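You operate a simulated robot arm through the tools that you are given. There is no shell and no other tool. Be economical: measure what you need, move in short steps, check, and stop when the job is done.

You are at the controls of a simulated robot arm. One attempt, no reset.

TASK
Stand the soap cup on the drying mat, pour about 40 ml of soap into it and cover it.
Fine: pour from the green handle jug and put it back; lay the white cup lid on the rinse grid meanwhile; the fittings stay. Set down upright: soap cup, green handle jug.

The check looks at the end state, three seconds after you hand in, the way a careful person would. Anything else that was tipped, shoved, dropped, spilled or broken makes it a failure. A push-on lid holds only when it is set on centred and level and pressed home; a screw cap is set on level and turned clockwise until tight.

THE ROBOT
A 7-joint arm with a two-finger parallel gripper, fixed in place. Base frame: the origin is at the foot of the arm, x ahead of it, y to its left, z up. Readings come in cm, degrees, newtons and seconds.
With the tool pointing down near the work surface it reaches from about 22 to 74 cm from the base axis. Its first joint turns from -166.0 to 166.0 degrees. Payload 1.57 kg.
The tool frame sits at the grasp point between the pads (the TCP): z along the fingers, y along the line on which they close. The tips reach 3 cm beyond it. Largest opening 11 cm; finger width 2.4, thickness 1.2; the body of the gripper, 4.8 by 11.2 cm, starts 7.8 cm behind the TCP.
Orientation is told as [roll, pitch, yaw] about the base's x, y, z axes, in that order, counted from this pose: with the fingers straight down and closing along the base's y, the tool's x points along the base's -x, its y along +y and its z along -z.

THE INTERFACE
- The arm moves only by the tool step_arm. Its argument "targets" is text: rows parted by semicolons, each of 7 numbers parted by spaces: the shift along the tool's x, y, z in cm, then the turn, a rotation vector about the tool's x, y, z in degrees, then the closure in counts, from 0 (fully open) to 255 (shut). In form: dx dy dz ax ay az hand; .... A call has 1 to 8 rows; each row is the pose to reach, as a shift and turn from the pose commanded when the call began, along the tool's axes at that moment. Rows are played at 5 a second. More than 5 cm and 8.6 degrees between two rows, or a gripper value outside its range, and nothing of the call is played. A pose out of reach is approached as far as the arm can. The call stops where the force on the tool passes 40 N (or 10 N more than at its start, if that is more) or the arm is blocked; 0.2 s more then pass. The fingers move at their own pace (about 4.5 cm/s each) and stop on an object; they squeeze with about 27 N. The grip force told is the motor's: it shows also when the fingers shut on nothing. Time passes only in rows, and 0.2 s behind the last, so rows that repeat a pose let the fingers close. The reply holds the time, the measured pose of the TCP, the force on the tool along the base axes, the opening and the grip force, in the units named above and with some noise, with the torque about the TCP (base axes, N m) and any sound that the robot's microphone picked up.
- Cameras (640 x 400 px; columns grow to the right, rows downward): "scene" is fixed at [5.18, -50.16, 145.04]; the picture's right is [0.63, -0.77, 0.00], its down [-0.27, -0.22, -0.94] and it looks along [0.73, 0.59, -0.35] (base axes); focal length 355 px, centre (320, 200). "wrist" rides on the gripper at [7, 1.6, -14.1] in the tool frame; the picture's right is [-0.23, 0.97, 0.00], its down [-0.86, -0.20, -0.48] and it looks along [-0.47, -0.11, 0.88] (tool axes); focal length 222 px, centre (320, 200). There is no depth. A picture from a camera that has moved, and an enlarged one, comes with that camera's place and axes in the base frame and with its lens. The place of the scene camera against the robot may be out by one fixed shift of up to 1.8 cm in any direction.
- grab_frame(camera): a new picture of that camera. No time passes.
- slide_trunk(by): slides the trunk up (or, below 0, down) by that many cm; the arm rides with it, the base frame stays. It gives what a move gives, with no picture.
- enlarge(camera, box): a new picture of the part [left, top, right, bottom] of that camera's present view, enlarged. No time passes.
- finish_job(): hands the job in; it is judged then, once.

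Work in short steps. Places have to be worked out from the pictures, the camera data and where the tool is seen: move nearer, look again, correct. Check each grasp and each placing, and mend what went wrong. You have 120 turns and 76 pictures in all, those below and enlarged ones among them. Open the gripper and draw the arm clear of the work before you hand the job in, unless the task says otherwise; then end with one line.

The tools are called after "Call:" by a JSON object that holds its "op" and its "data". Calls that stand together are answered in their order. step_arm: Moves the arm, as the interface text tells. Its arguments: {"type":"object","properties":{"targets":{"type":"string"}},"required":["targets"]} The other tools are called the same way: slide_trunk (by) slides the trunk up or down; grab_frame (camera) takes a picture; enlarge (camera, box) takes an enlarged picture of a part of a camera's view; finish_job () hands the job in.

At the start:

```text
time_s: 0.0
tcp_pos: [42.67, 11.24, 124.94]
orientation: [0.1, 0.0, 0.1]
ft_force: [-0.1, -0.4, -0.2]
moment: [-0.04, 0.0, -0.02]
width: 11.0
gripper_force: 0.0
trunk travel left (down, up): [-52.5, 6.5]
```

scene: 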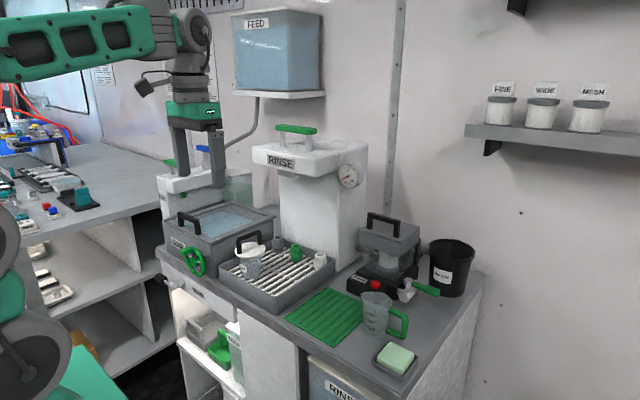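
wrist: 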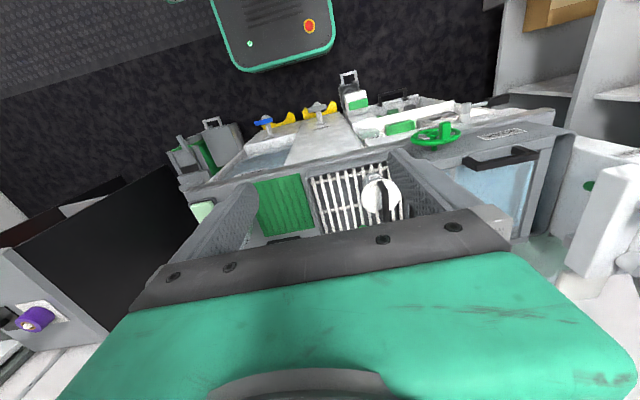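

The scene shows a counter with a rinse grid, green drying mat, green handle jug and a cup with a lid on the grid. I'll enlarge the work area first.

Call:
{"op": "enlarge", "data": {"camera": "scene", "box": [200, 210, 360, 310]}}

Call:
{"op": "enlarge", "data": {"camera": "scene", "box": [320, 260, 480, 380]}}

Call:
{"op": "enlarge", "data": {"camera": "wrist", "box": [180, 120, 480, 260]}}

```text
4.00 times, centred on (280, 260) of scene
camera zoom: at [5.18, -50.16, 145.04], right [0.63, -0.77, 0.0], down [-0.27, -0.22, -0.94], along [0.73, 0.59, -0.35], focal length 1419 px, centre (480, -40)
```

zoom: 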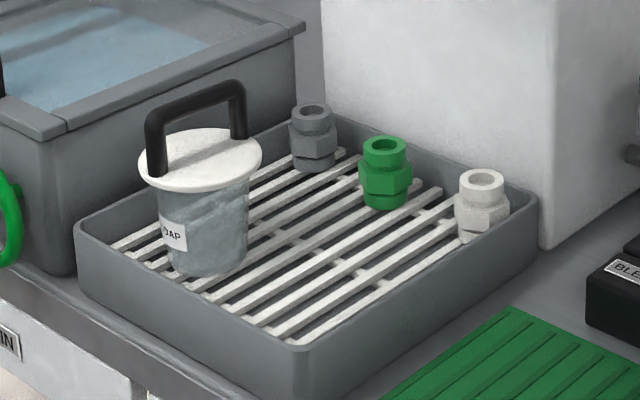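

```text
3.33 times, centred on (400, 320) of scene
camera zoom: at [5.18, -50.16, 145.04], right [0.63, -0.77, 0.0], down [-0.27, -0.22, -0.94], along [0.73, 0.59, -0.35], focal length 1182 px, centre (53, -200)
```

zoom: 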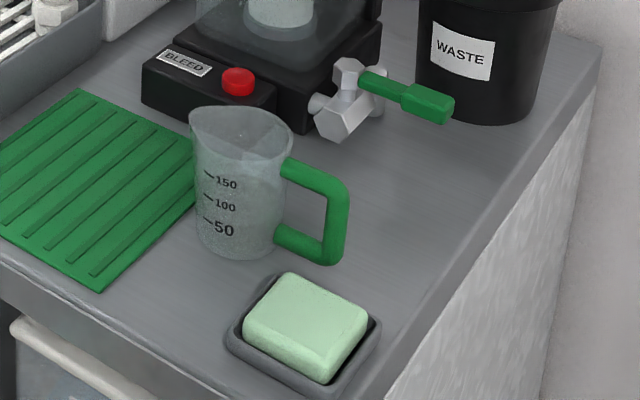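

```text
2.13 times, centred on (330, 190) of wrist
camera zoom: at [35.54, 12.94, 139.14], right [0.23, 0.97, 0.0], down [0.86, -0.2, 0.48], along [0.47, -0.11, -0.88], focal length 474 px, centre (299, 221)
```

zoom: 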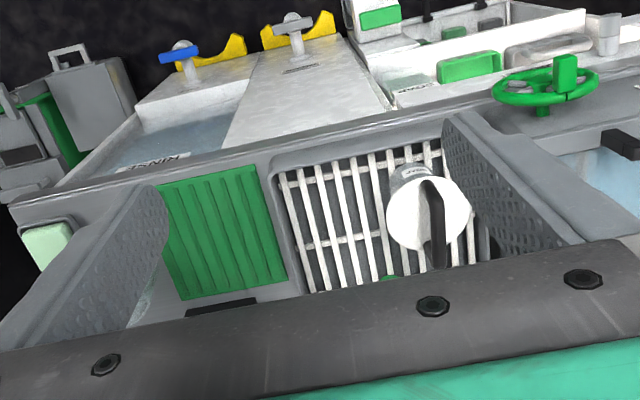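

The two views put the counter at roughly z≈85, with the cup lid near (60, 20), the mat near (64, -4) and the jug near (68, -16). I'll lower the trunk a bit to see better.

Call:
{"op": "slide_trunk", "data": {"by": -15}}

Call:
{"op": "grab_frame", "data": {"camera": "wrist"}}

```text
time_s: 1.8
tcp_pos: [42.53, 11.26, 109.97]
orientation: [0.0, 0.0, 0.0]
ft_force: [-0.8, 0.9, 1.4]
moment: [0.05, 0.01, -0.01]
width: 11.0
gripper_force: 0.1
trunk travel left (down, up): [-37.5, 21.5]
```

```text
70 pictures are left
camera wrist: at [35.53, 12.94, 124.14], right [0.23, 0.97, 0.0], down [0.86, -0.2, 0.48], along [0.47, -0.11, -0.88], focal length 222 px, centre (320, 200)
```

wrist: 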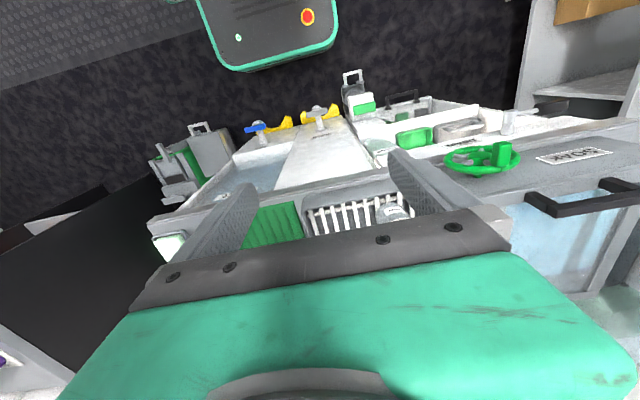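

Counter is out of the fingers' view at the front, so I'll go over the grid with the TCP near (57, 16, 113).

Call:
{"op": "step_arm", "data": {"targets": "0 0 -3 0 0 0 0; -4 2 -4 0 0 0 0; -8 3 -4 0 0 0 0; -12 4 -4 0 0 0 0; -15 5 -4 0 0 0 0; -15 5 -4 0 0 0 0"}}

Call:
{"op": "grab_frame", "data": {"camera": "wrist"}}

Call:
{"op": "grab_frame", "data": {"camera": "scene"}}

```text
time_s: 3.1
tcp_pos: [57.4, 16.26, 113.94]
orientation: [0.0, 0.1, 0.0]
ft_force: [0.2, -0.2, 0.3]
moment: [0.01, 0.06, -0.02]
width: 11.01
gripper_force: 0.1
trunk travel left (down, up): [-37.5, 21.5]
```

```text
69 pictures are left
camera wrist: at [50.44, 17.94, 128.04], right [0.23, 0.97, 0.0], down [0.86, -0.2, 0.48], along [0.47, -0.11, -0.88], focal length 222 px, centre (320, 200)
```

wrist: 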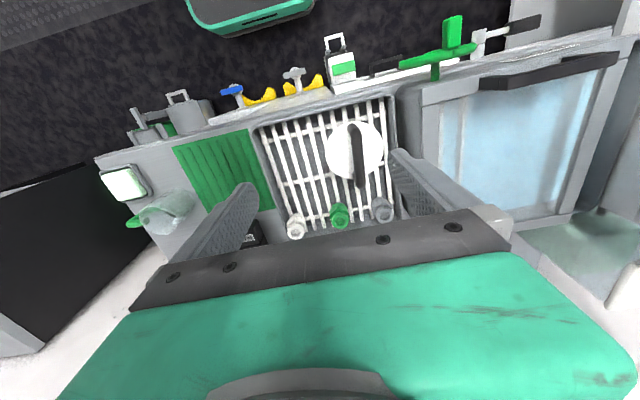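

```text
68 pictures are left
```

scene: 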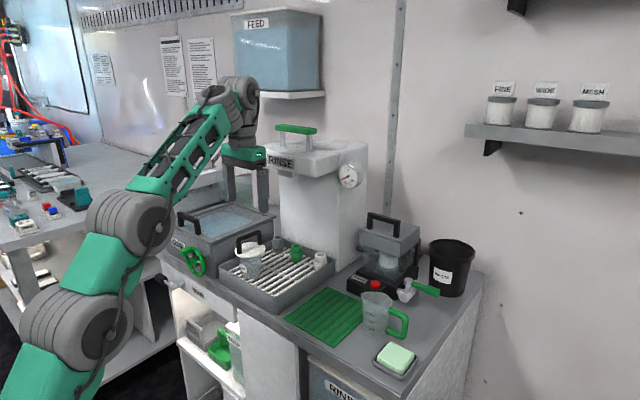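

Triangulating the two wrist views gives the lid plate at about (60.1, 20.6, 97) with its arch handle along x, so closing along y suits it. I'll narrow the fingers and move over it, staying above, to check.

Call:
{"op": "step_arm", "data": {"targets": "-1.5 2 0 0 0 0 130; -2.7 4.3 2 0 0 0 130; -2.7 4.3 5 0 0 0 130; -2.7 4.3 5 0 0 0 130"}}

Call:
{"op": "grab_frame", "data": {"camera": "wrist"}}

Call:
{"op": "enlarge", "data": {"camera": "scene", "box": [200, 190, 320, 290]}}

```text
time_s: 4.2
tcp_pos: [60.17, 20.75, 108.95]
orientation: [0.0, -0.1, 0.0]
ft_force: [0.8, 0.1, 0.4]
moment: [-0.05, 0.0, 0.02]
width: 5.39
gripper_force: 0.1
out of reach, approached as far as the arm can: row 1, 2
trunk travel left (down, up): [-37.5, 21.5]
```

```text
67 pictures are left
camera wrist: at [53.21, 22.49, 123.08], right [0.23, 0.97, 0.0], down [0.86, -0.2, 0.48], along [0.47, -0.11, -0.88], focal length 222 px, centre (320, 200)
```

wrist: 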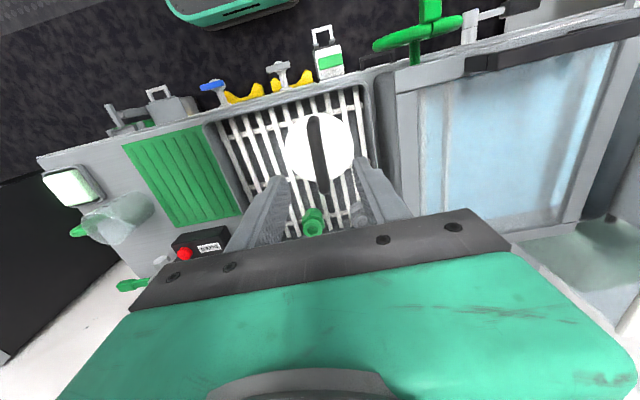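

```text
4.00 times, centred on (260, 240) of scene
camera zoom: at [5.18, -50.16, 145.04], right [0.63, -0.77, 0.0], down [-0.27, -0.22, -0.94], along [0.73, 0.59, -0.35], focal length 1419 px, centre (560, 40)
```

zoom: 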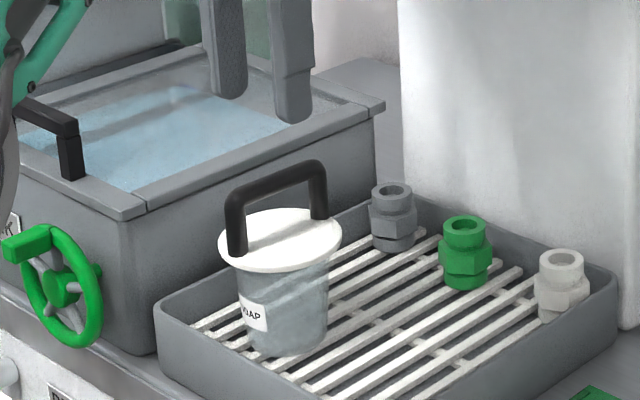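

Lid confirmed at (60.1, 20.75), with the handle bar top near z≈102.6 and running about -8° from x. I'll align yaw and descend so the bar sits between the pads.

Call:
{"op": "step_arm", "data": {"targets": "0 0 0 0 0 8 130; 0 0 3.5 0 0 8 130; 0 0 6 0 0 8 130; 0 0 7.3 0 0 8 130; 0 0 7.3 0 0 8 130"}}

Call:
{"op": "enlarge", "data": {"camera": "scene", "box": [200, 190, 320, 290]}}

Call:
{"op": "enlarge", "data": {"camera": "wrist", "box": [220, 100, 420, 240]}}

```text
time_s: 5.3
tcp_pos: [60.24, 20.56, 101.66]
orientation: [0.0, 0.0, -8.0]
ft_force: [0.1, 0.1, -0.3]
moment: [0.01, 0.0, 0.02]
width: 5.42
gripper_force: 0.1
trunk travel left (down, up): [-37.5, 21.5]
```

```text
4.00 times, centred on (260, 240) of scene
camera zoom: at [5.18, -50.16, 145.04], right [0.63, -0.77, 0.0], down [-0.27, -0.22, -0.94], along [0.73, 0.59, -0.35], focal length 1419 px, centre (560, 40)
```

zoom: 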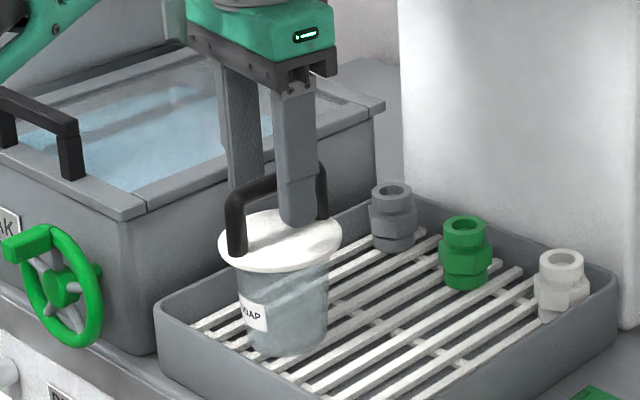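

```text
2.86 times, centred on (320, 170) of wrist
camera zoom: at [53.58, 23.24, 115.74], right [0.36, 0.93, 0.0], down [0.82, -0.32, 0.48], along [0.45, -0.17, -0.88], focal length 635 px, centre (320, 286)
```

zoom: 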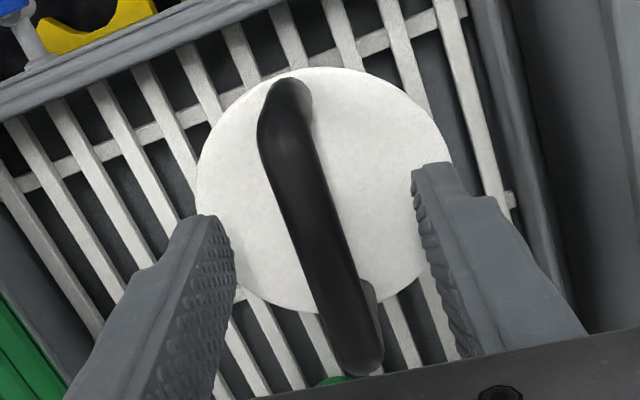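

The bar lies between the fingers, about 0.4–0.6 cm toward +y and close to -5° yaw. I'll correct slightly, then close on it.

Call:
{"op": "step_arm", "data": {"targets": "0.4 0.5 0 0 0 -2 130; 0.4 0.5 0 0 0 -2 200; 0.4 0.5 0 0 0 -2 255; 0.4 0.5 0 0 0 -2 255; 0.4 0.5 0 0 0 -2 255; 0.4 0.5 0 0 0 -2 255"}}

Call:
{"op": "enlarge", "data": {"camera": "scene", "box": [200, 190, 320, 290]}}

```text
time_s: 6.8
tcp_pos: [60.01, 21.18, 101.72]
orientation: [-0.1, 0.0, -6.0]
ft_force: [0.1, -0.1, 0.7]
moment: [0.0, 0.02, -0.01]
width: 1.27
gripper_force: 27.3
trunk travel left (down, up): [-37.5, 21.5]
```

```text
4.00 times, centred on (260, 240) of scene
camera zoom: at [5.18, -50.16, 145.04], right [0.63, -0.77, 0.0], down [-0.27, -0.22, -0.94], along [0.73, 0.59, -0.35], focal length 1419 px, centre (560, 40)
```

zoom: 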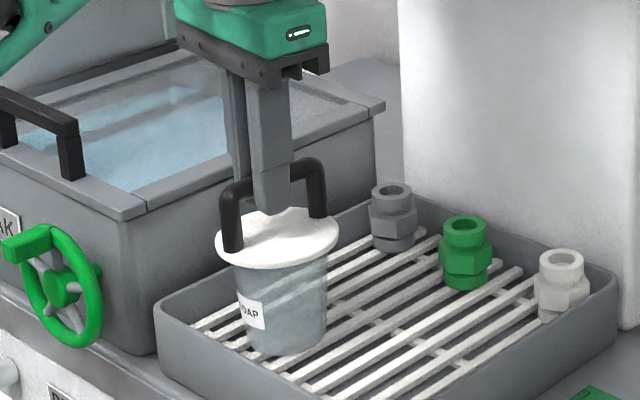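

Gripped (width 1.27). The lid seems to shift slightly on the cup, so it may be loose; I'll lift it gently and look.

Call:
{"op": "step_arm", "data": {"targets": "0 0 -0.7 0 0 0 255; 0 0 -1.5 0 0 0 255; 0 0 -2.5 0 0 0 255; 0 0 -2.5 0 0 0 255"}}

Call:
{"op": "enlarge", "data": {"camera": "scene", "box": [200, 190, 320, 290]}}

```text
time_s: 7.8
tcp_pos: [59.95, 21.11, 104.23]
orientation: [0.0, 0.0, -6.0]
ft_force: [-0.4, 0.6, 0.0]
moment: [0.0, 0.04, 0.0]
width: 1.31
gripper_force: 27.1
trunk travel left (down, up): [-37.5, 21.5]
```

```text
4.00 times, centred on (260, 240) of scene
camera zoom: at [5.18, -50.16, 145.04], right [0.63, -0.77, 0.0], down [-0.27, -0.22, -0.94], along [0.73, 0.59, -0.35], focal length 1419 px, centre (560, 40)
```

zoom: 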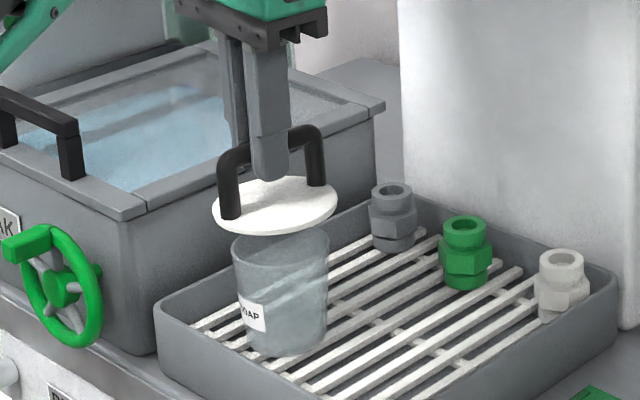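

The lid came off cleanly and the cup stayed. I'll carry the lid to the free grid area around (65, 11.5).

Call:
{"op": "step_arm", "data": {"targets": "0 0 -3 0 0 0 255; -2 -3 -3 0 0 0 255; -4 -6 -3 0 0 0 255; -6 -9 -3 0 0 0 255; -6 -9 1 0 0 0 255; -6 -9 5 0 0 0 255; -6 -9 5 0 0 0 255"}}

Call:
{"op": "enlarge", "data": {"camera": "scene", "box": [220, 190, 340, 290]}}

Call:
{"op": "grab_frame", "data": {"camera": "wrist"}}

```text
time_s: 9.3
tcp_pos: [65.01, 11.61, 99.14]
orientation: [0.0, -0.1, -6.0]
ft_force: [-0.5, -0.1, -1.2]
moment: [-0.01, -0.04, 0.01]
width: 1.25
gripper_force: 27.0
out of reach, approached as far as the arm can: row 4
trunk travel left (down, up): [-37.5, 21.5]
```

```text
4.00 times, centred on (280, 240) of scene
camera zoom: at [5.18, -50.16, 145.04], right [0.63, -0.77, 0.0], down [-0.27, -0.22, -0.94], along [0.73, 0.59, -0.35], focal length 1419 px, centre (480, 40)
```

zoom: 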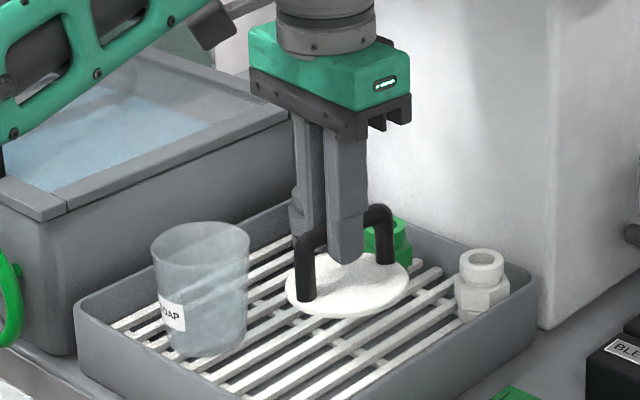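

```text
60 pictures are left
camera wrist: at [58.15, 14.06, 113.24], right [0.33, 0.94, 0.0], down [0.83, -0.29, 0.48], along [0.45, -0.16, -0.88], focal length 222 px, centre (320, 200)
```

wrist: 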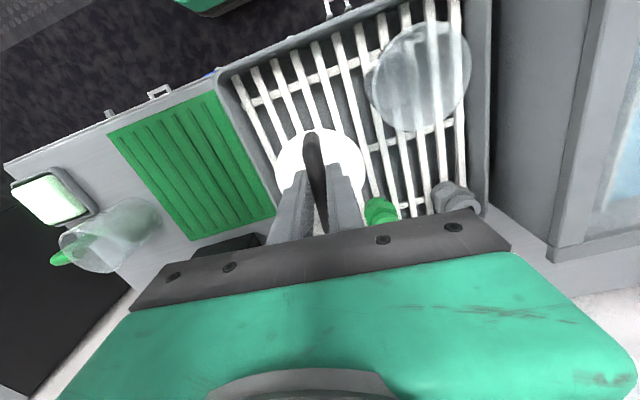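

The lid is over clear grid, still about 5–6 cm up. I'm descending and watching the force.

Call:
{"op": "step_arm", "data": {"targets": "0 0 2 0 0 0 255; 0 0 4 0 0 0 255; 0 0 4.6 0 0 0 255; 0 0 4.6 0 0 0 255"}}

Call:
{"op": "step_arm", "data": {"targets": "0 0 0.3 0 0 0 255; 0 0 0.6 0 0 0 255"}}

Call:
{"op": "enlarge", "data": {"camera": "scene", "box": [220, 190, 340, 290]}}

```text
time_s: 10.3
tcp_pos: [64.93, 11.24, 94.81]
orientation: [0.2, -0.3, -6.2]
ft_force: [-0.2, -5.8, 17.8]
moment: [-0.1, -0.14, 0.0]
width: 1.32
gripper_force: 27.0
trunk travel left (down, up): [-37.5, 21.5]
```

```text
time_s: 10.9
tcp_pos: [64.79, 11.37, 94.1]
orientation: [0.0, -0.1, -6.0]
ft_force: [1.1, -4.5, 19.1]
moment: [-0.03, 0.02, 0.02]
width: 1.26
gripper_force: 26.7
trunk travel left (down, up): [-37.5, 21.5]
```

```text
4.00 times, centred on (280, 240) of scene
camera zoom: at [5.18, -50.16, 145.04], right [0.63, -0.77, 0.0], down [-0.27, -0.22, -0.94], along [0.73, 0.59, -0.35], focal length 1419 px, centre (480, 40)
```

zoom: 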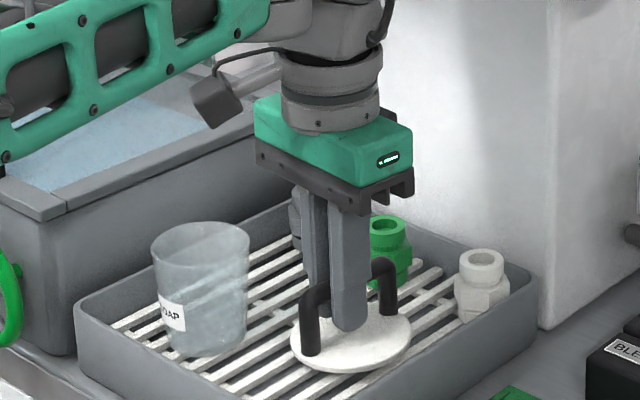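

The lid is resting on the grid (contact about 19 N). I'll ease up a touch, open partly, and rise.

Call:
{"op": "step_arm", "data": {"targets": "0 0 -0.4 0 0 0 255; 0 0 -0.4 0 0 0 180; 0 0 -0.4 0 0 0 160; 0 0 -0.4 0 0 0 160; 0 0 -4 0 0 0 160; 0 0 -8.5 0 0 0 160; 0 0 -10 0 0 0 160"}}

Call:
{"op": "enlarge", "data": {"camera": "scene", "box": [220, 190, 340, 290]}}

Call:
{"op": "grab_frame", "data": {"camera": "wrist"}}

```text
time_s: 12.6
tcp_pos: [64.83, 11.63, 103.86]
orientation: [0.1, 0.0, -6.1]
ft_force: [-0.1, 0.6, 0.9]
moment: [0.01, 0.02, -0.01]
width: 4.12
gripper_force: 0.1
trunk travel left (down, up): [-37.5, 21.5]
```

```text
4.00 times, centred on (280, 240) of scene
camera zoom: at [5.18, -50.16, 145.04], right [0.63, -0.77, 0.0], down [-0.27, -0.22, -0.94], along [0.73, 0.59, -0.35], focal length 1419 px, centre (480, 40)
```

zoom: 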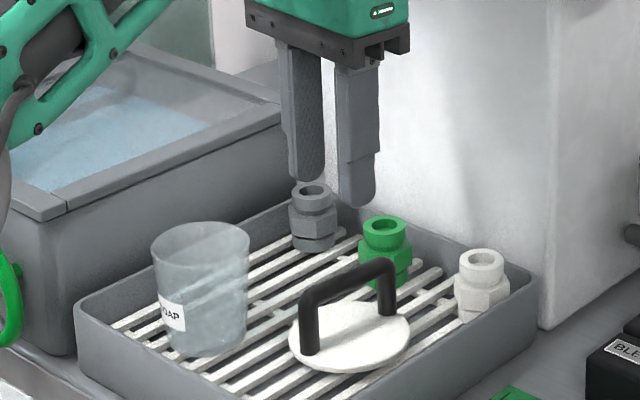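

```text
57 pictures are left
camera wrist: at [58.04, 14.0, 118.06], right [0.33, 0.94, 0.0], down [0.83, -0.29, 0.48], along [0.45, -0.16, -0.88], focal length 222 px, centre (320, 200)
```

wrist: 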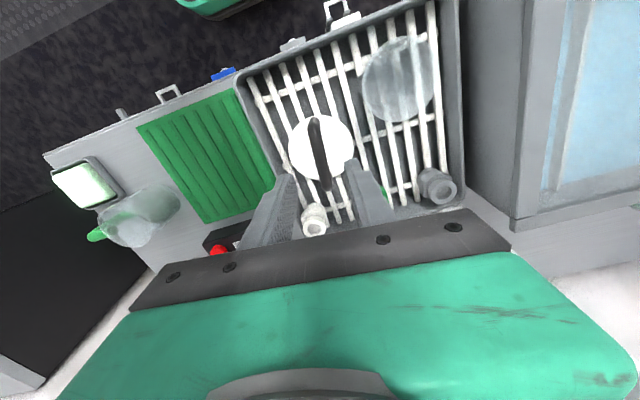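

The lid lies flat on the grid. Now I'll move above the cup (60.1, 20.5) with yaw 0 and a 9 cm opening.

Call:
{"op": "step_arm", "data": {"targets": "2 2.8 0 0 0 -2 46; 4 5.6 0 0 0 -4 46; 5.6 8.4 0 0 0 -6 46; 5.6 8.4 2 0 0 -6 46; 5.6 8.4 2 0 0 -6 46"}}

Call:
{"op": "enlarge", "data": {"camera": "wrist", "box": [200, 80, 440, 240]}}

Call:
{"op": "enlarge", "data": {"camera": "scene", "box": [200, 190, 320, 290]}}

```text
time_s: 13.8
tcp_pos: [60.27, 20.45, 102.0]
orientation: [0.0, 0.0, 0.0]
ft_force: [0.2, 0.4, -0.1]
moment: [0.01, 0.01, -0.02]
width: 9.05
gripper_force: 0.0
trunk travel left (down, up): [-37.5, 21.5]
```

```text
2.50 times, centred on (320, 160) of wrist
camera zoom: at [53.25, 22.14, 116.17], right [0.23, 0.97, 0.0], down [0.86, -0.2, 0.48], along [0.47, -0.11, -0.88], focal length 555 px, centre (320, 300)
```

zoom: 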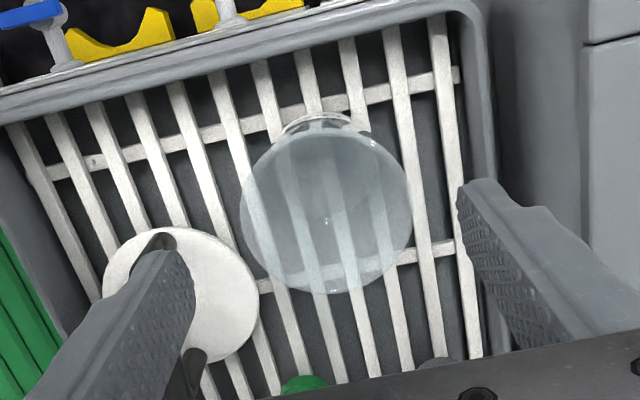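

```text
4.00 times, centred on (260, 240) of scene
camera zoom: at [5.18, -50.16, 145.04], right [0.63, -0.77, 0.0], down [-0.27, -0.22, -0.94], along [0.73, 0.59, -0.35], focal length 1419 px, centre (560, 40)
```

zoom: 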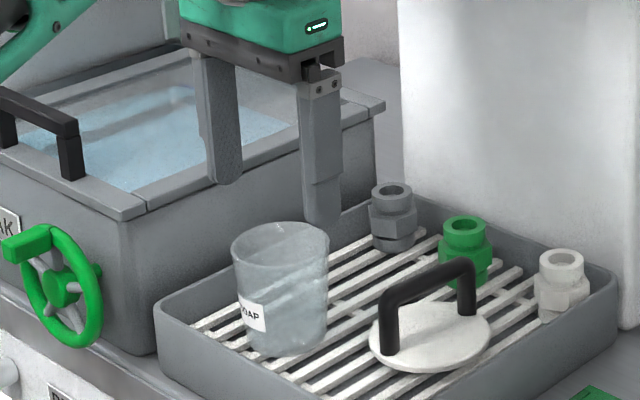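

The cup rim is centred at about (60.2, 20.7), 6.5 cm across. I'll descend so the pads span the upper cup wall, then close.

Call:
{"op": "step_arm", "data": {"targets": "0 0.2 3 0 0 0 46; 0 0.2 6 0 0 0 46; 0 0.2 7.3 0 0 0 46; 0 0.2 7.3 0 0 0 46"}}

Call:
{"op": "enlarge", "data": {"camera": "scene", "box": [200, 190, 320, 290]}}

Call:
{"op": "enlarge", "data": {"camera": "wrist", "box": [200, 80, 440, 240]}}

```text
time_s: 14.8
tcp_pos: [60.1, 20.81, 94.83]
orientation: [0.0, 0.0, -0.1]
ft_force: [0.1, 0.2, -0.7]
moment: [0.02, -0.01, -0.04]
width: 9.05
gripper_force: 0.0
trunk travel left (down, up): [-37.5, 21.5]
```

```text
4.00 times, centred on (260, 240) of scene
camera zoom: at [5.18, -50.16, 145.04], right [0.63, -0.77, 0.0], down [-0.27, -0.22, -0.94], along [0.73, 0.59, -0.35], focal length 1419 px, centre (560, 40)
```

zoom: 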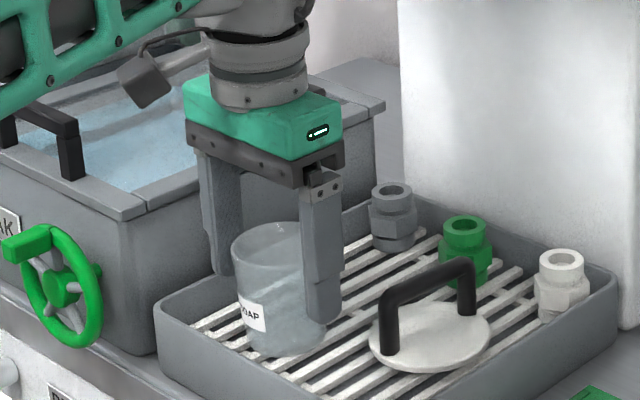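

```text
2.50 times, centred on (320, 160) of wrist
camera zoom: at [53.13, 22.51, 108.82], right [0.23, 0.97, 0.0], down [0.86, -0.2, 0.48], along [0.47, -0.11, -0.88], focal length 555 px, centre (320, 300)
```

zoom: 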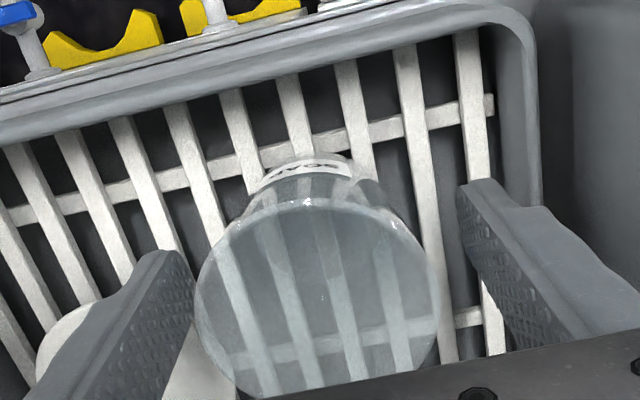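

Cup centred between the fingers. Closing.

Call:
{"op": "step_arm", "data": {"targets": "0.2 0 0 0 0 0 90; 0.2 0 0 0 0 0 120; 0.2 0 0 0 0 0 255; 0.2 0 0 0 0 0 255; 0.2 0 0 0 0 0 255"}}

Call:
{"op": "step_arm", "data": {"targets": "0 0 -0.8 0 0 0 255; 0 0 -2 0 0 0 255; 0 0 -2 0 0 0 255"}}

Call:
{"op": "enlarge", "data": {"camera": "scene", "box": [200, 190, 320, 290]}}

```text
time_s: 15.9
tcp_pos: [59.95, 20.7, 94.77]
orientation: [0.0, 0.0, 0.1]
ft_force: [0.7, 0.6, 2.5]
moment: [0.09, -0.08, 0.0]
width: 6.65
gripper_force: 27.5
trunk travel left (down, up): [-37.5, 21.5]
```

```text
time_s: 16.8
tcp_pos: [60.05, 20.73, 96.7]
orientation: [0.1, 0.0, -0.1]
ft_force: [-0.3, -1.0, -0.5]
moment: [-0.02, -0.01, -0.02]
width: 6.64
gripper_force: 27.1
trunk travel left (down, up): [-37.5, 21.5]
```

```text
4.00 times, centred on (260, 240) of scene
camera zoom: at [5.18, -50.16, 145.04], right [0.63, -0.77, 0.0], down [-0.27, -0.22, -0.94], along [0.73, 0.59, -0.35], focal length 1419 px, centre (560, 40)
```

zoom: 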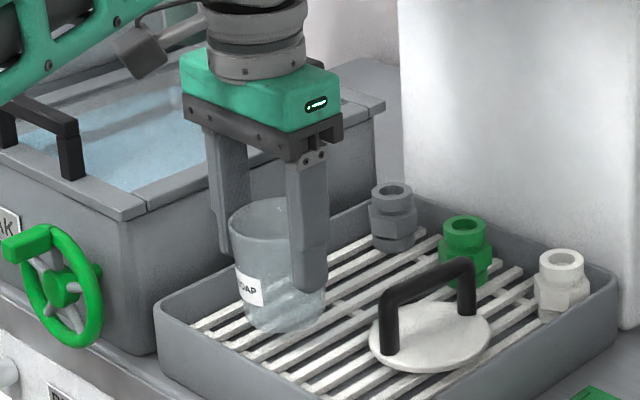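

The cup is held and lifted upright. I'll raise it above the lid handle height and carry it to about (62, -2) over the mat.

Call:
{"op": "step_arm", "data": {"targets": "1 0 -3.5 0 0 0 255; 2 0 -7.5 0 0 0 255; 2 -4.5 -7.5 0 0 0 255; 2 -9 -7.5 0 0 0 255; 1 -13.5 -7.5 0 0 0 255; 0 -18 -7.5 0 0 0 255; -2 -22.5 -7.5 0 0 0 255; -2 -22.5 -7.5 0 0 0 255"}}

Call:
{"op": "step_arm", "data": {"targets": "0 0 3 0 0 0 255; 0 0 6 0 0 0 255; 0 0 6 0 0 0 255"}}

Call:
{"op": "enlarge", "data": {"camera": "scene", "box": [270, 220, 430, 360]}}

Call:
{"op": "grab_frame", "data": {"camera": "wrist"}}

```text
time_s: 18.6
tcp_pos: [62.04, -1.92, 104.13]
orientation: [0.0, 0.0, 0.0]
ft_force: [0.2, 0.2, -0.4]
moment: [-0.01, 0.01, -0.02]
width: 6.64
gripper_force: 27.2
trunk travel left (down, up): [-37.5, 21.5]
```

```text
time_s: 19.4
tcp_pos: [61.95, -1.97, 98.0]
orientation: [0.0, 0.0, 0.0]
ft_force: [-0.1, 0.7, -1.4]
moment: [0.02, -0.01, 0.0]
width: 6.65
gripper_force: 26.6
trunk travel left (down, up): [-37.5, 21.5]
```

```text
2.86 times, centred on (350, 290) of scene
camera zoom: at [5.18, -50.16, 145.04], right [0.63, -0.77, 0.0], down [-0.27, -0.22, -0.94], along [0.73, 0.59, -0.35], focal length 1014 px, centre (234, -57)
```

zoom: 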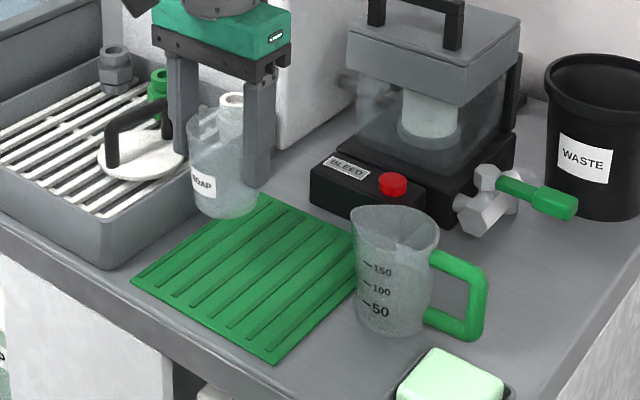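

```text
50 pictures are left
camera wrist: at [54.98, -0.27, 112.24], right [0.23, 0.97, 0.0], down [0.85, -0.2, 0.48], along [0.47, -0.11, -0.88], focal length 222 px, centre (320, 200)
```

wrist: 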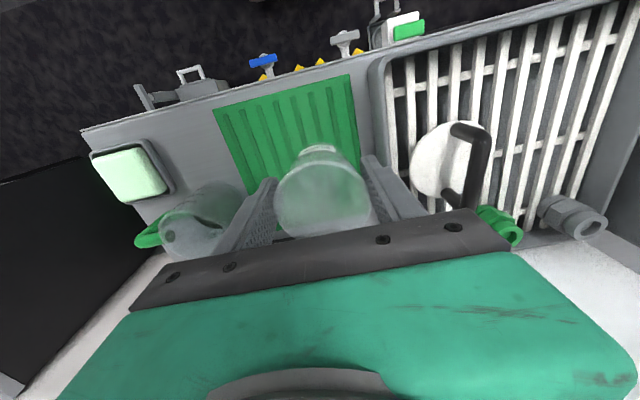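

The cup is over the mat, and the jug (about (66, -16)) has its handle pointing roughly -y and spout +y. I'll lower the cup to the mat, watching for contact.

Call:
{"op": "step_arm", "data": {"targets": "0 0 2 0 0 0 255; 0 0 4 0 0 0 255; 0 0 4 0 0 0 255"}}

Call:
{"op": "enlarge", "data": {"camera": "scene", "box": [270, 220, 430, 320]}}

```text
time_s: 20.1
tcp_pos: [62.1, -1.93, 94.13]
orientation: [0.1, 0.0, -0.1]
ft_force: [-0.2, 0.1, 0.1]
moment: [0.01, 0.02, 0.01]
width: 6.61
gripper_force: 26.7
trunk travel left (down, up): [-37.5, 21.5]
```

```text
4.00 times, centred on (350, 270) of scene
camera zoom: at [5.18, -50.16, 145.04], right [0.63, -0.77, 0.0], down [-0.27, -0.22, -0.94], along [0.73, 0.59, -0.35], focal length 1419 px, centre (200, -80)
```

zoom: 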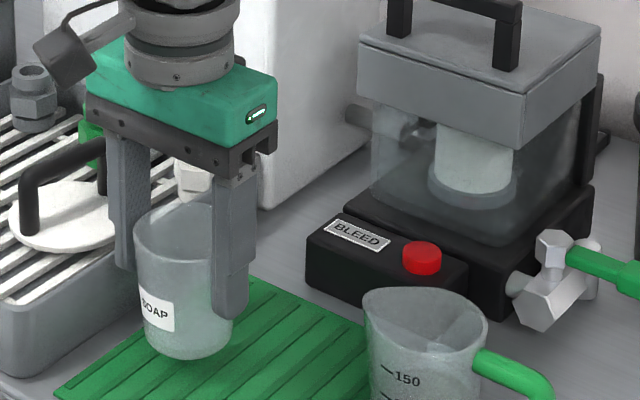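

Not yet in contact; I'll continue down in small steps.

Call:
{"op": "step_arm", "data": {"targets": "0 0 0.4 0 0 0 255; 0 0 0.8 0 0 0 255; 0 0 1.1 0 0 0 255"}}

Call:
{"op": "step_arm", "data": {"targets": "0 0 0.3 0 0 0 255; 0 0 0.3 0 0 0 255"}}

```text
time_s: 20.9
tcp_pos: [62.16, -2.0, 93.11]
orientation: [0.0, 0.0, 0.0]
ft_force: [-0.1, 0.2, -1.2]
moment: [-0.04, -0.01, 0.02]
width: 6.63
gripper_force: 27.0
trunk travel left (down, up): [-37.5, 21.5]
```

```text
time_s: 21.6
tcp_pos: [61.98, -1.81, 92.84]
orientation: [0.1, 0.0, 0.0]
ft_force: [-1.3, -0.3, 0.2]
moment: [-0.01, 0.01, 0.0]
width: 6.65
gripper_force: 27.4
trunk travel left (down, up): [-37.5, 21.5]
```

Call:
{"op": "step_arm", "data": {"targets": "0 0 0.3 0 0 0 255; 0 0 0.3 0 0 0 255"}}

Call:
{"op": "step_arm", "data": {"targets": "0 0 0.3 0 0 0 255; 0 0 0.3 0 0 0 255"}}

Call:
{"op": "step_arm", "data": {"targets": "0 0 0.2 0 0 0 255; 0 0 0.2 0 0 0 255"}}

Call:
{"op": "enlarge", "data": {"camera": "scene", "box": [270, 220, 430, 320]}}

```text
time_s: 22.1
tcp_pos: [62.02, -1.78, 92.49]
orientation: [0.0, 0.0, 0.0]
ft_force: [0.8, 0.4, -0.3]
moment: [-0.02, -0.03, -0.01]
width: 6.65
gripper_force: 26.2
trunk travel left (down, up): [-37.5, 21.5]
```

```text
time_s: 22.8
tcp_pos: [62.09, -1.85, 92.09]
orientation: [0.0, 0.0, 0.0]
ft_force: [0.9, -0.5, -0.3]
moment: [0.01, -0.03, 0.01]
width: 6.6
gripper_force: 26.9
trunk travel left (down, up): [-37.5, 21.5]
```

```text
time_s: 23.4
tcp_pos: [62.03, -1.87, 92.11]
orientation: [0.0, -0.1, 0.1]
ft_force: [-1.6, 0.3, 3.8]
moment: [0.11, 0.0, 0.03]
width: 6.64
gripper_force: 27.5
trunk travel left (down, up): [-37.5, 21.5]
```

```text
4.00 times, centred on (350, 270) of scene
camera zoom: at [5.18, -50.16, 145.04], right [0.63, -0.77, 0.0], down [-0.27, -0.22, -0.94], along [0.73, 0.59, -0.35], focal length 1419 px, centre (200, -80)
```

zoom: 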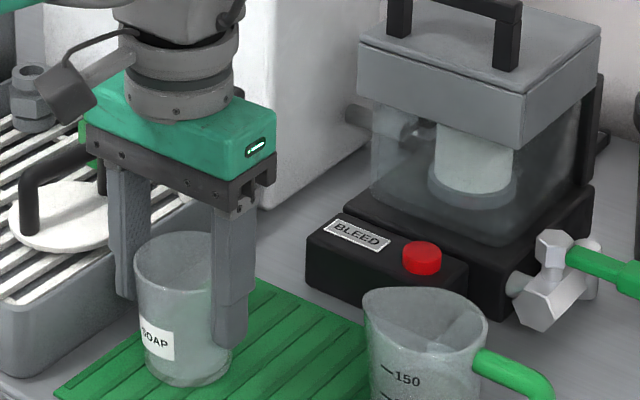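

Contact at 3.8 N, and the cup stands on the mat around (62.0, -1.85). I'll release, rise and start turning the gripper for the jug.

Call:
{"op": "step_arm", "data": {"targets": "0 0 0 0 0 0 120; 0 0 0 0 0 0 60; 0 0 0 0 0 0 50; 0 0 -3 0 0 0 50; 0 0 -7 0 0 0 50; 0 0 -11 0 0 0 50; 0 0 -11 0 0 -8 50; 0 0 -11 0 0 -16 50"}}

Call:
{"op": "step_arm", "data": {"targets": "0 0 0 0 0 -8.4 50; 0 0 0 0 0 -16.8 50; 0 0 0 0 0 -25.2 50; 0 0 0 0 0 -33.6 50; 0 0 0 0 0 -42 50; 0 0 0 0 0 -50.4 50; 0 0 0 0 0 -58.8 50; 0 0 0 0 0 -67.2 50"}}

Call:
{"op": "enlarge", "data": {"camera": "scene", "box": [270, 220, 470, 360]}}

```text
time_s: 25.1
tcp_pos: [62.11, -1.92, 102.99]
orientation: [0.0, 0.0, 16.0]
ft_force: [-0.6, -0.6, 0.0]
moment: [-0.02, 0.03, 0.02]
width: 8.83
gripper_force: 0.1
trunk travel left (down, up): [-37.5, 21.5]
```

```text
time_s: 26.9
tcp_pos: [62.13, -1.97, 102.87]
orientation: [0.0, 0.0, 83.4]
ft_force: [-0.3, -0.4, -0.3]
moment: [0.0, -0.02, 0.0]
width: 8.83
gripper_force: 0.0
trunk travel left (down, up): [-37.5, 21.5]
```

```text
2.86 times, centred on (370, 290) of scene
camera zoom: at [5.18, -50.16, 145.04], right [0.63, -0.77, 0.0], down [-0.27, -0.22, -0.94], along [0.73, 0.59, -0.35], focal length 1014 px, centre (177, -57)
```

zoom: 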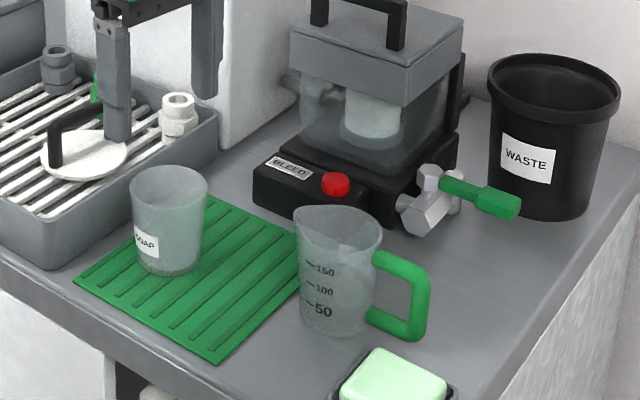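

The cup stands well on the mat. Next I move above the jug at about (66, -16.3).

Call:
{"op": "step_arm", "data": {"targets": "3.4 -1.4 0 0 0 -3 50; 6.9 -2.8 0 0 0 -6 50; 10.3 -4.2 0 0 0 -6.6 50; 13.7 -5.6 0 0 0 -6.6 50; 13.7 -5.6 0 0 0 -6.6 50"}}

Call:
{"op": "grab_frame", "data": {"camera": "wrist"}}

Call:
{"op": "enlarge", "data": {"camera": "scene", "box": [310, 230, 470, 360]}}

```text
time_s: 28.1
tcp_pos: [65.84, -16.27, 102.74]
orientation: [-0.1, 0.0, 89.9]
ft_force: [0.2, -1.0, 0.2]
moment: [-0.01, 0.01, -0.02]
width: 8.84
gripper_force: 0.0
out of reach, approached as far as the arm can: row 4, 5
trunk travel left (down, up): [-37.5, 21.5]
```

```text
46 pictures are left
camera wrist: at [64.11, -23.09, 116.86], right [-0.97, 0.23, 0.0], down [0.2, 0.85, 0.48], along [0.11, 0.47, -0.88], focal length 222 px, centre (320, 200)
```

wrist: 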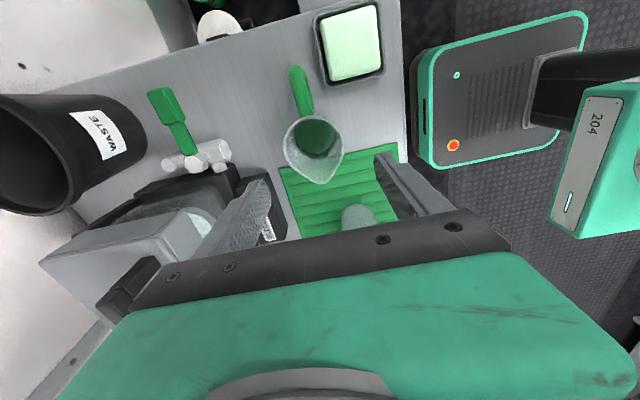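

```text
3.08 times, centred on (390, 295) of scene
camera zoom: at [5.18, -50.16, 145.04], right [0.63, -0.77, 0.0], down [-0.27, -0.22, -0.94], along [0.73, 0.59, -0.35], focal length 1092 px, centre (105, -92)
```

zoom: 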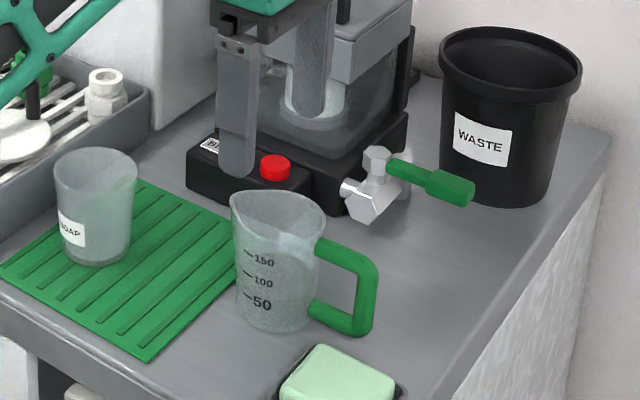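

I'll take a closer look at the jug from the wrist camera for centre, spout direction and level.

Call:
{"op": "enlarge", "data": {"camera": "wrist", "box": [240, 60, 400, 220]}}

Call:
{"op": "enlarge", "data": {"camera": "scene", "box": [350, 275, 430, 345]}}

```text
2.50 times, centred on (320, 140) of wrist
camera zoom: at [64.11, -23.09, 116.86], right [-0.97, 0.23, 0.0], down [0.2, 0.85, 0.48], along [0.11, 0.47, -0.88], focal length 555 px, centre (320, 350)
```

zoom: 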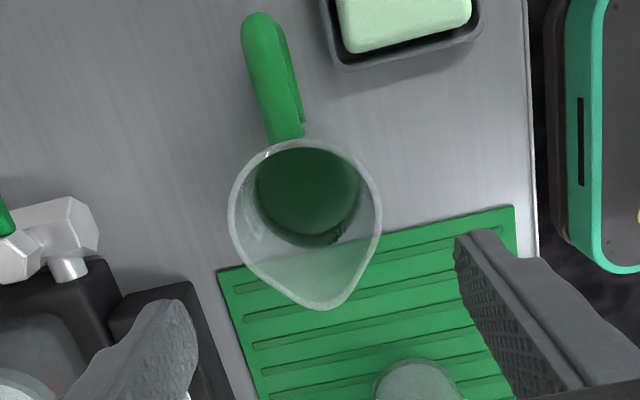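

```text
5.71 times, centred on (390, 310) of scene
camera zoom: at [5.18, -50.16, 145.04], right [0.63, -0.77, 0.0], down [-0.27, -0.22, -0.94], along [0.73, 0.59, -0.35], focal length 2027 px, centre (-80, -429)
```

zoom: 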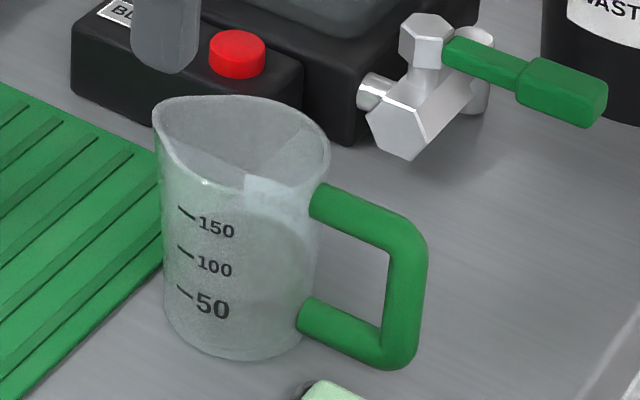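

The spout–handle line runs along y at x≈66, and the jug axis is about (66, -17.2). The soap looks low in the jug, so the pour needs a large tilt. I'll lean the hand back toward the handle first so it stays moderate during pouring, and raise the trunk for reach.

Call:
{"op": "slide_trunk", "data": {"by": 12}}

Call:
{"op": "step_arm", "data": {"targets": "0 0 2 0 -8 0 40; 0.4 0 4 0 -16 0 40; 0.9 -0.1 6 0 -24 0 40; 0.9 -0.1 8 0 -32 0 40; 0.9 -0.1 10 0 -35 0 40; 0.9 -0.1 10 0 -35 0 40"}}

Call:
{"op": "grab_frame", "data": {"camera": "wrist"}}

Call:
{"op": "grab_frame", "data": {"camera": "scene"}}

```text
time_s: 29.6
tcp_pos: [65.78, -16.25, 114.73]
orientation: [0.0, 0.0, 89.8]
ft_force: [0.1, 0.0, -0.1]
moment: [-0.01, -0.04, 0.0]
width: 8.84
gripper_force: 0.1
trunk travel left (down, up): [-49.5, 9.5]
```

```text
time_s: 31.1
tcp_pos: [61.55, -15.55, 105.92]
orientation: [0.7, -24.2, 89.4]
ft_force: [-1.1, 0.4, -0.7]
moment: [0.01, -0.01, -0.01]
width: 9.25
gripper_force: 0.1
out of reach, approached as far as the arm can: row 1, 2, 3, 4, 5, 6
trunk travel left (down, up): [-49.5, 9.5]
```

```text
42 pictures are left
camera wrist: at [59.82, -27.54, 115.9], right [-0.97, 0.21, 0.1], down [0.21, 0.58, 0.78], along [0.11, 0.78, -0.61], focal length 222 px, centre (320, 200)
```

wrist: 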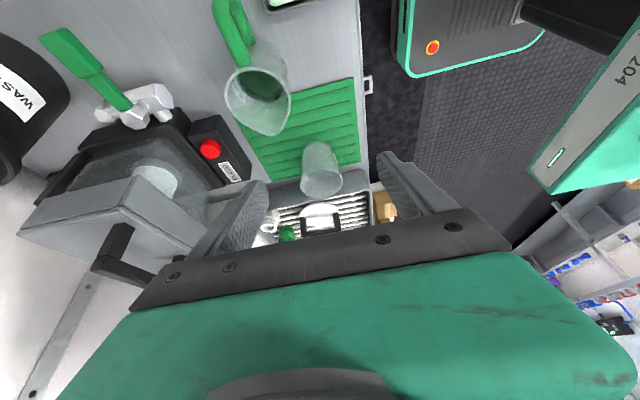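

```text
41 pictures are left
```

scene: 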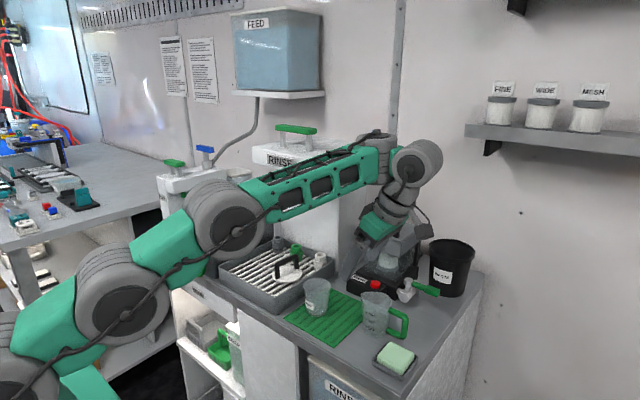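

The leaned pose is out of reach at this height, so I'll raise the trunk fully and then descend toward it.

Call:
{"op": "slide_trunk", "data": {"by": 9.5}}

Call:
{"op": "step_arm", "data": {"targets": "0 0 0 0 0 0 40; 0 0 0 0 0 0 40"}}

```text
time_s: 32.3
tcp_pos: [61.41, -15.52, 115.36]
orientation: [0.7, -24.1, 89.3]
ft_force: [-0.4, -0.8, 0.2]
moment: [0.01, -0.01, 0.0]
width: 9.27
gripper_force: 0.1
trunk travel left (down, up): [-59.0, 0.0]
```

```text
time_s: 32.9
tcp_pos: [61.4, -15.49, 115.41]
orientation: [0.7, -24.0, 89.4]
ft_force: [-0.8, -0.4, 1.3]
moment: [0.0, 0.0, -0.01]
width: 9.26
gripper_force: 0.0
trunk travel left (down, up): [-59.0, 0.0]
```

Commands start from where the arm actually is. I'll descend and move toward (66, -17.2, 105) with the remaining lean.

Call:
{"op": "step_arm", "data": {"targets": "1.8 0 4 0 0 0 40; 3.6 -2 7 0 -5 0 40; 5.8 -4.6 8.8 0 -11 0 40; 5.8 -4.6 8.8 0 -11 0 40"}}

Call:
{"op": "grab_frame", "data": {"camera": "wrist"}}

```text
time_s: 33.9
tcp_pos: [63.44, -16.03, 105.75]
orientation: [3.1, -24.8, 88.2]
ft_force: [1.2, -0.7, -0.2]
moment: [0.04, 0.01, 0.02]
width: 9.25
gripper_force: 0.1
out of reach, approached as far as the arm can: row 2, 3, 4
trunk travel left (down, up): [-59.0, 0.0]
```

```text
40 pictures are left
camera wrist: at [62.11, -28.19, 115.72], right [-0.97, 0.22, 0.14], down [0.24, 0.57, 0.78], along [0.09, 0.79, -0.61], focal length 222 px, centre (320, 200)
```

wrist: 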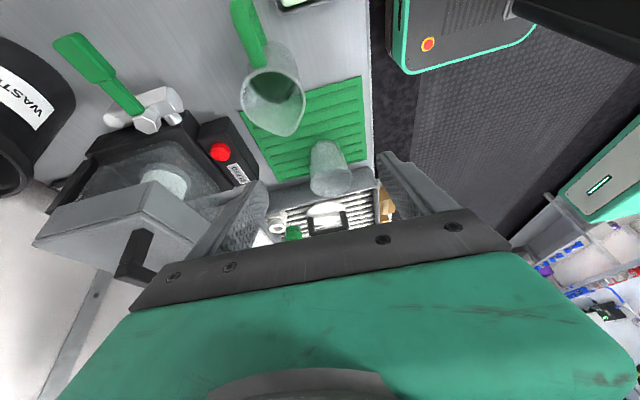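

That's still at the reach limit, so I'll use a smaller lean of about 15° and come in lower.

Call:
{"op": "step_arm", "data": {"targets": "0 1 1 0 5 0 40; 0 1.5 2 0 10 0 40; 0 1.5 4 0 10 0 40; 0 1.5 4 0 10 0 40"}}

```text
time_s: 34.9
tcp_pos: [62.46, -14.65, 102.65]
orientation: [3.3, -14.8, 88.6]
ft_force: [0.0, 0.8, 0.6]
moment: [-0.01, 0.0, -0.01]
width: 9.28
gripper_force: 0.1
out of reach, approached as far as the arm can: row 1, 3, 4
trunk travel left (down, up): [-59.0, 0.0]
```

I need to see the arm's posture.

Call:
{"op": "grab_frame", "data": {"camera": "scene"}}

```text
39 pictures are left
```

scene: 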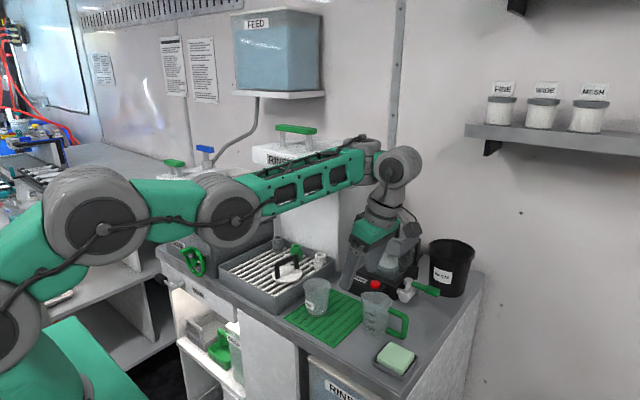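

I'll go back to a vertical hand at a comfortable place, then lower the trunk to where the vertical pose worked.

Call:
{"op": "step_arm", "data": {"targets": "0 2 -1 1.5 7 0 40; 0 4 -2 3.3 14.8 -1.4 40; 0 4 -2 3.3 14.8 -1.4 40"}}

Call:
{"op": "slide_trunk", "data": {"by": -10}}

Call:
{"op": "step_arm", "data": {"targets": "0 0 -3 0 0 0 40; 0 0 -6 0 0 0 40; 0 0 -6 0 0 0 40"}}

```text
time_s: 35.7
tcp_pos: [60.13, -15.28, 107.2]
orientation: [0.5, 0.2, 90.3]
ft_force: [0.2, -0.1, 0.0]
moment: [0.04, -0.03, -0.05]
width: 9.25
gripper_force: 0.0
out of reach, approached as far as the arm can: row 1, 2, 3
trunk travel left (down, up): [-59.0, 0.0]
```

```text
time_s: 37.1
tcp_pos: [60.07, -15.29, 97.32]
orientation: [0.3, 0.0, 90.4]
ft_force: [0.6, -0.3, -0.3]
moment: [0.0, -0.01, 0.01]
width: 9.27
gripper_force: 0.0
trunk travel left (down, up): [-49.0, 10.0]
```

```text
time_s: 37.9
tcp_pos: [60.16, -15.47, 103.27]
orientation: [0.5, 0.0, 90.3]
ft_force: [0.2, -0.2, 1.4]
moment: [-0.02, -0.02, -0.01]
width: 9.28
gripper_force: 0.0
trunk travel left (down, up): [-49.0, 10.0]
```

The finger tips passed near the jug rim without noticeable force. I'll move away to the pour position, lower the trunk, and check the jug by picture. Then I'll test the pouring tilt in free air before grasping.

Call:
{"op": "step_arm", "data": {"targets": "-3 0 -4 0 0 0 40; -7 0 -7 0 0 0 40; -9 -1 -9 0 0 0 40; -9 -1 -9 0 0 0 40"}}

Call:
{"op": "slide_trunk", "data": {"by": -8}}

Call:
{"op": "grab_frame", "data": {"camera": "scene"}}

```text
time_s: 38.9
tcp_pos: [61.11, -6.44, 112.24]
orientation: [0.5, 0.0, 90.2]
ft_force: [-0.4, 0.0, -0.7]
moment: [-0.01, -0.02, -0.03]
width: 9.28
gripper_force: 0.1
trunk travel left (down, up): [-49.0, 10.0]
```

```text
time_s: 40.0
tcp_pos: [61.09, -6.47, 104.27]
orientation: [0.4, -0.1, 90.3]
ft_force: [0.3, -0.1, -0.9]
moment: [-0.03, -0.03, 0.03]
width: 9.26
gripper_force: 0.0
trunk travel left (down, up): [-41.0, 18.0]
```

```text
38 pictures are left
```

scene: 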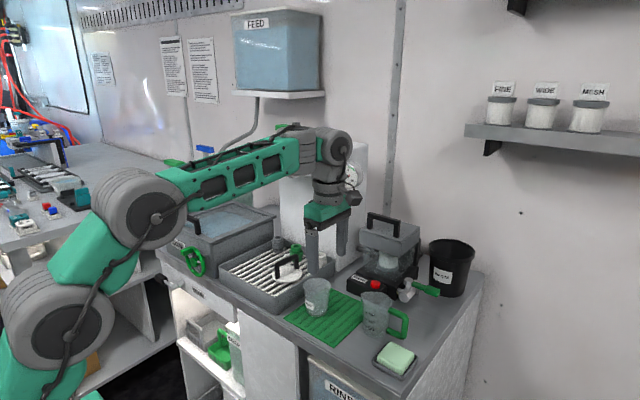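

Everything stands. I'm testing the pour lean (tool turning about its y, hand going toward +y) in free air.

Call:
{"op": "step_arm", "data": {"targets": "0 0 0 0 8.4 0 40; 0 0 0 0 16.8 0 40; 0 0 0 0 25.2 0 40; 0 0 0 0 33.6 0 40; 0 0 0 0 42 0 40; 0 0 0 0 50.4 0 40; 0 0 0 0 58.8 0 40; 0 0 0 0 67 0 40"}}

Call:
{"op": "grab_frame", "data": {"camera": "scene"}}

```text
time_s: 41.8
tcp_pos: [61.13, -7.02, 104.27]
orientation: [-0.3, 25.1, 90.6]
ft_force: [-0.2, -0.3, -0.3]
moment: [-0.03, 0.03, 0.02]
width: 9.28
gripper_force: 0.0
out of reach, approached as far as the arm can: row 1, 3, 4, 5, 6, 7, 8
trunk travel left (down, up): [-41.0, 18.0]
```

```text
37 pictures are left
```

scene: 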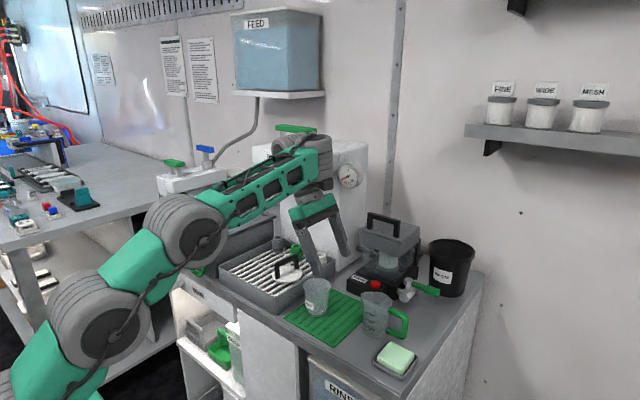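

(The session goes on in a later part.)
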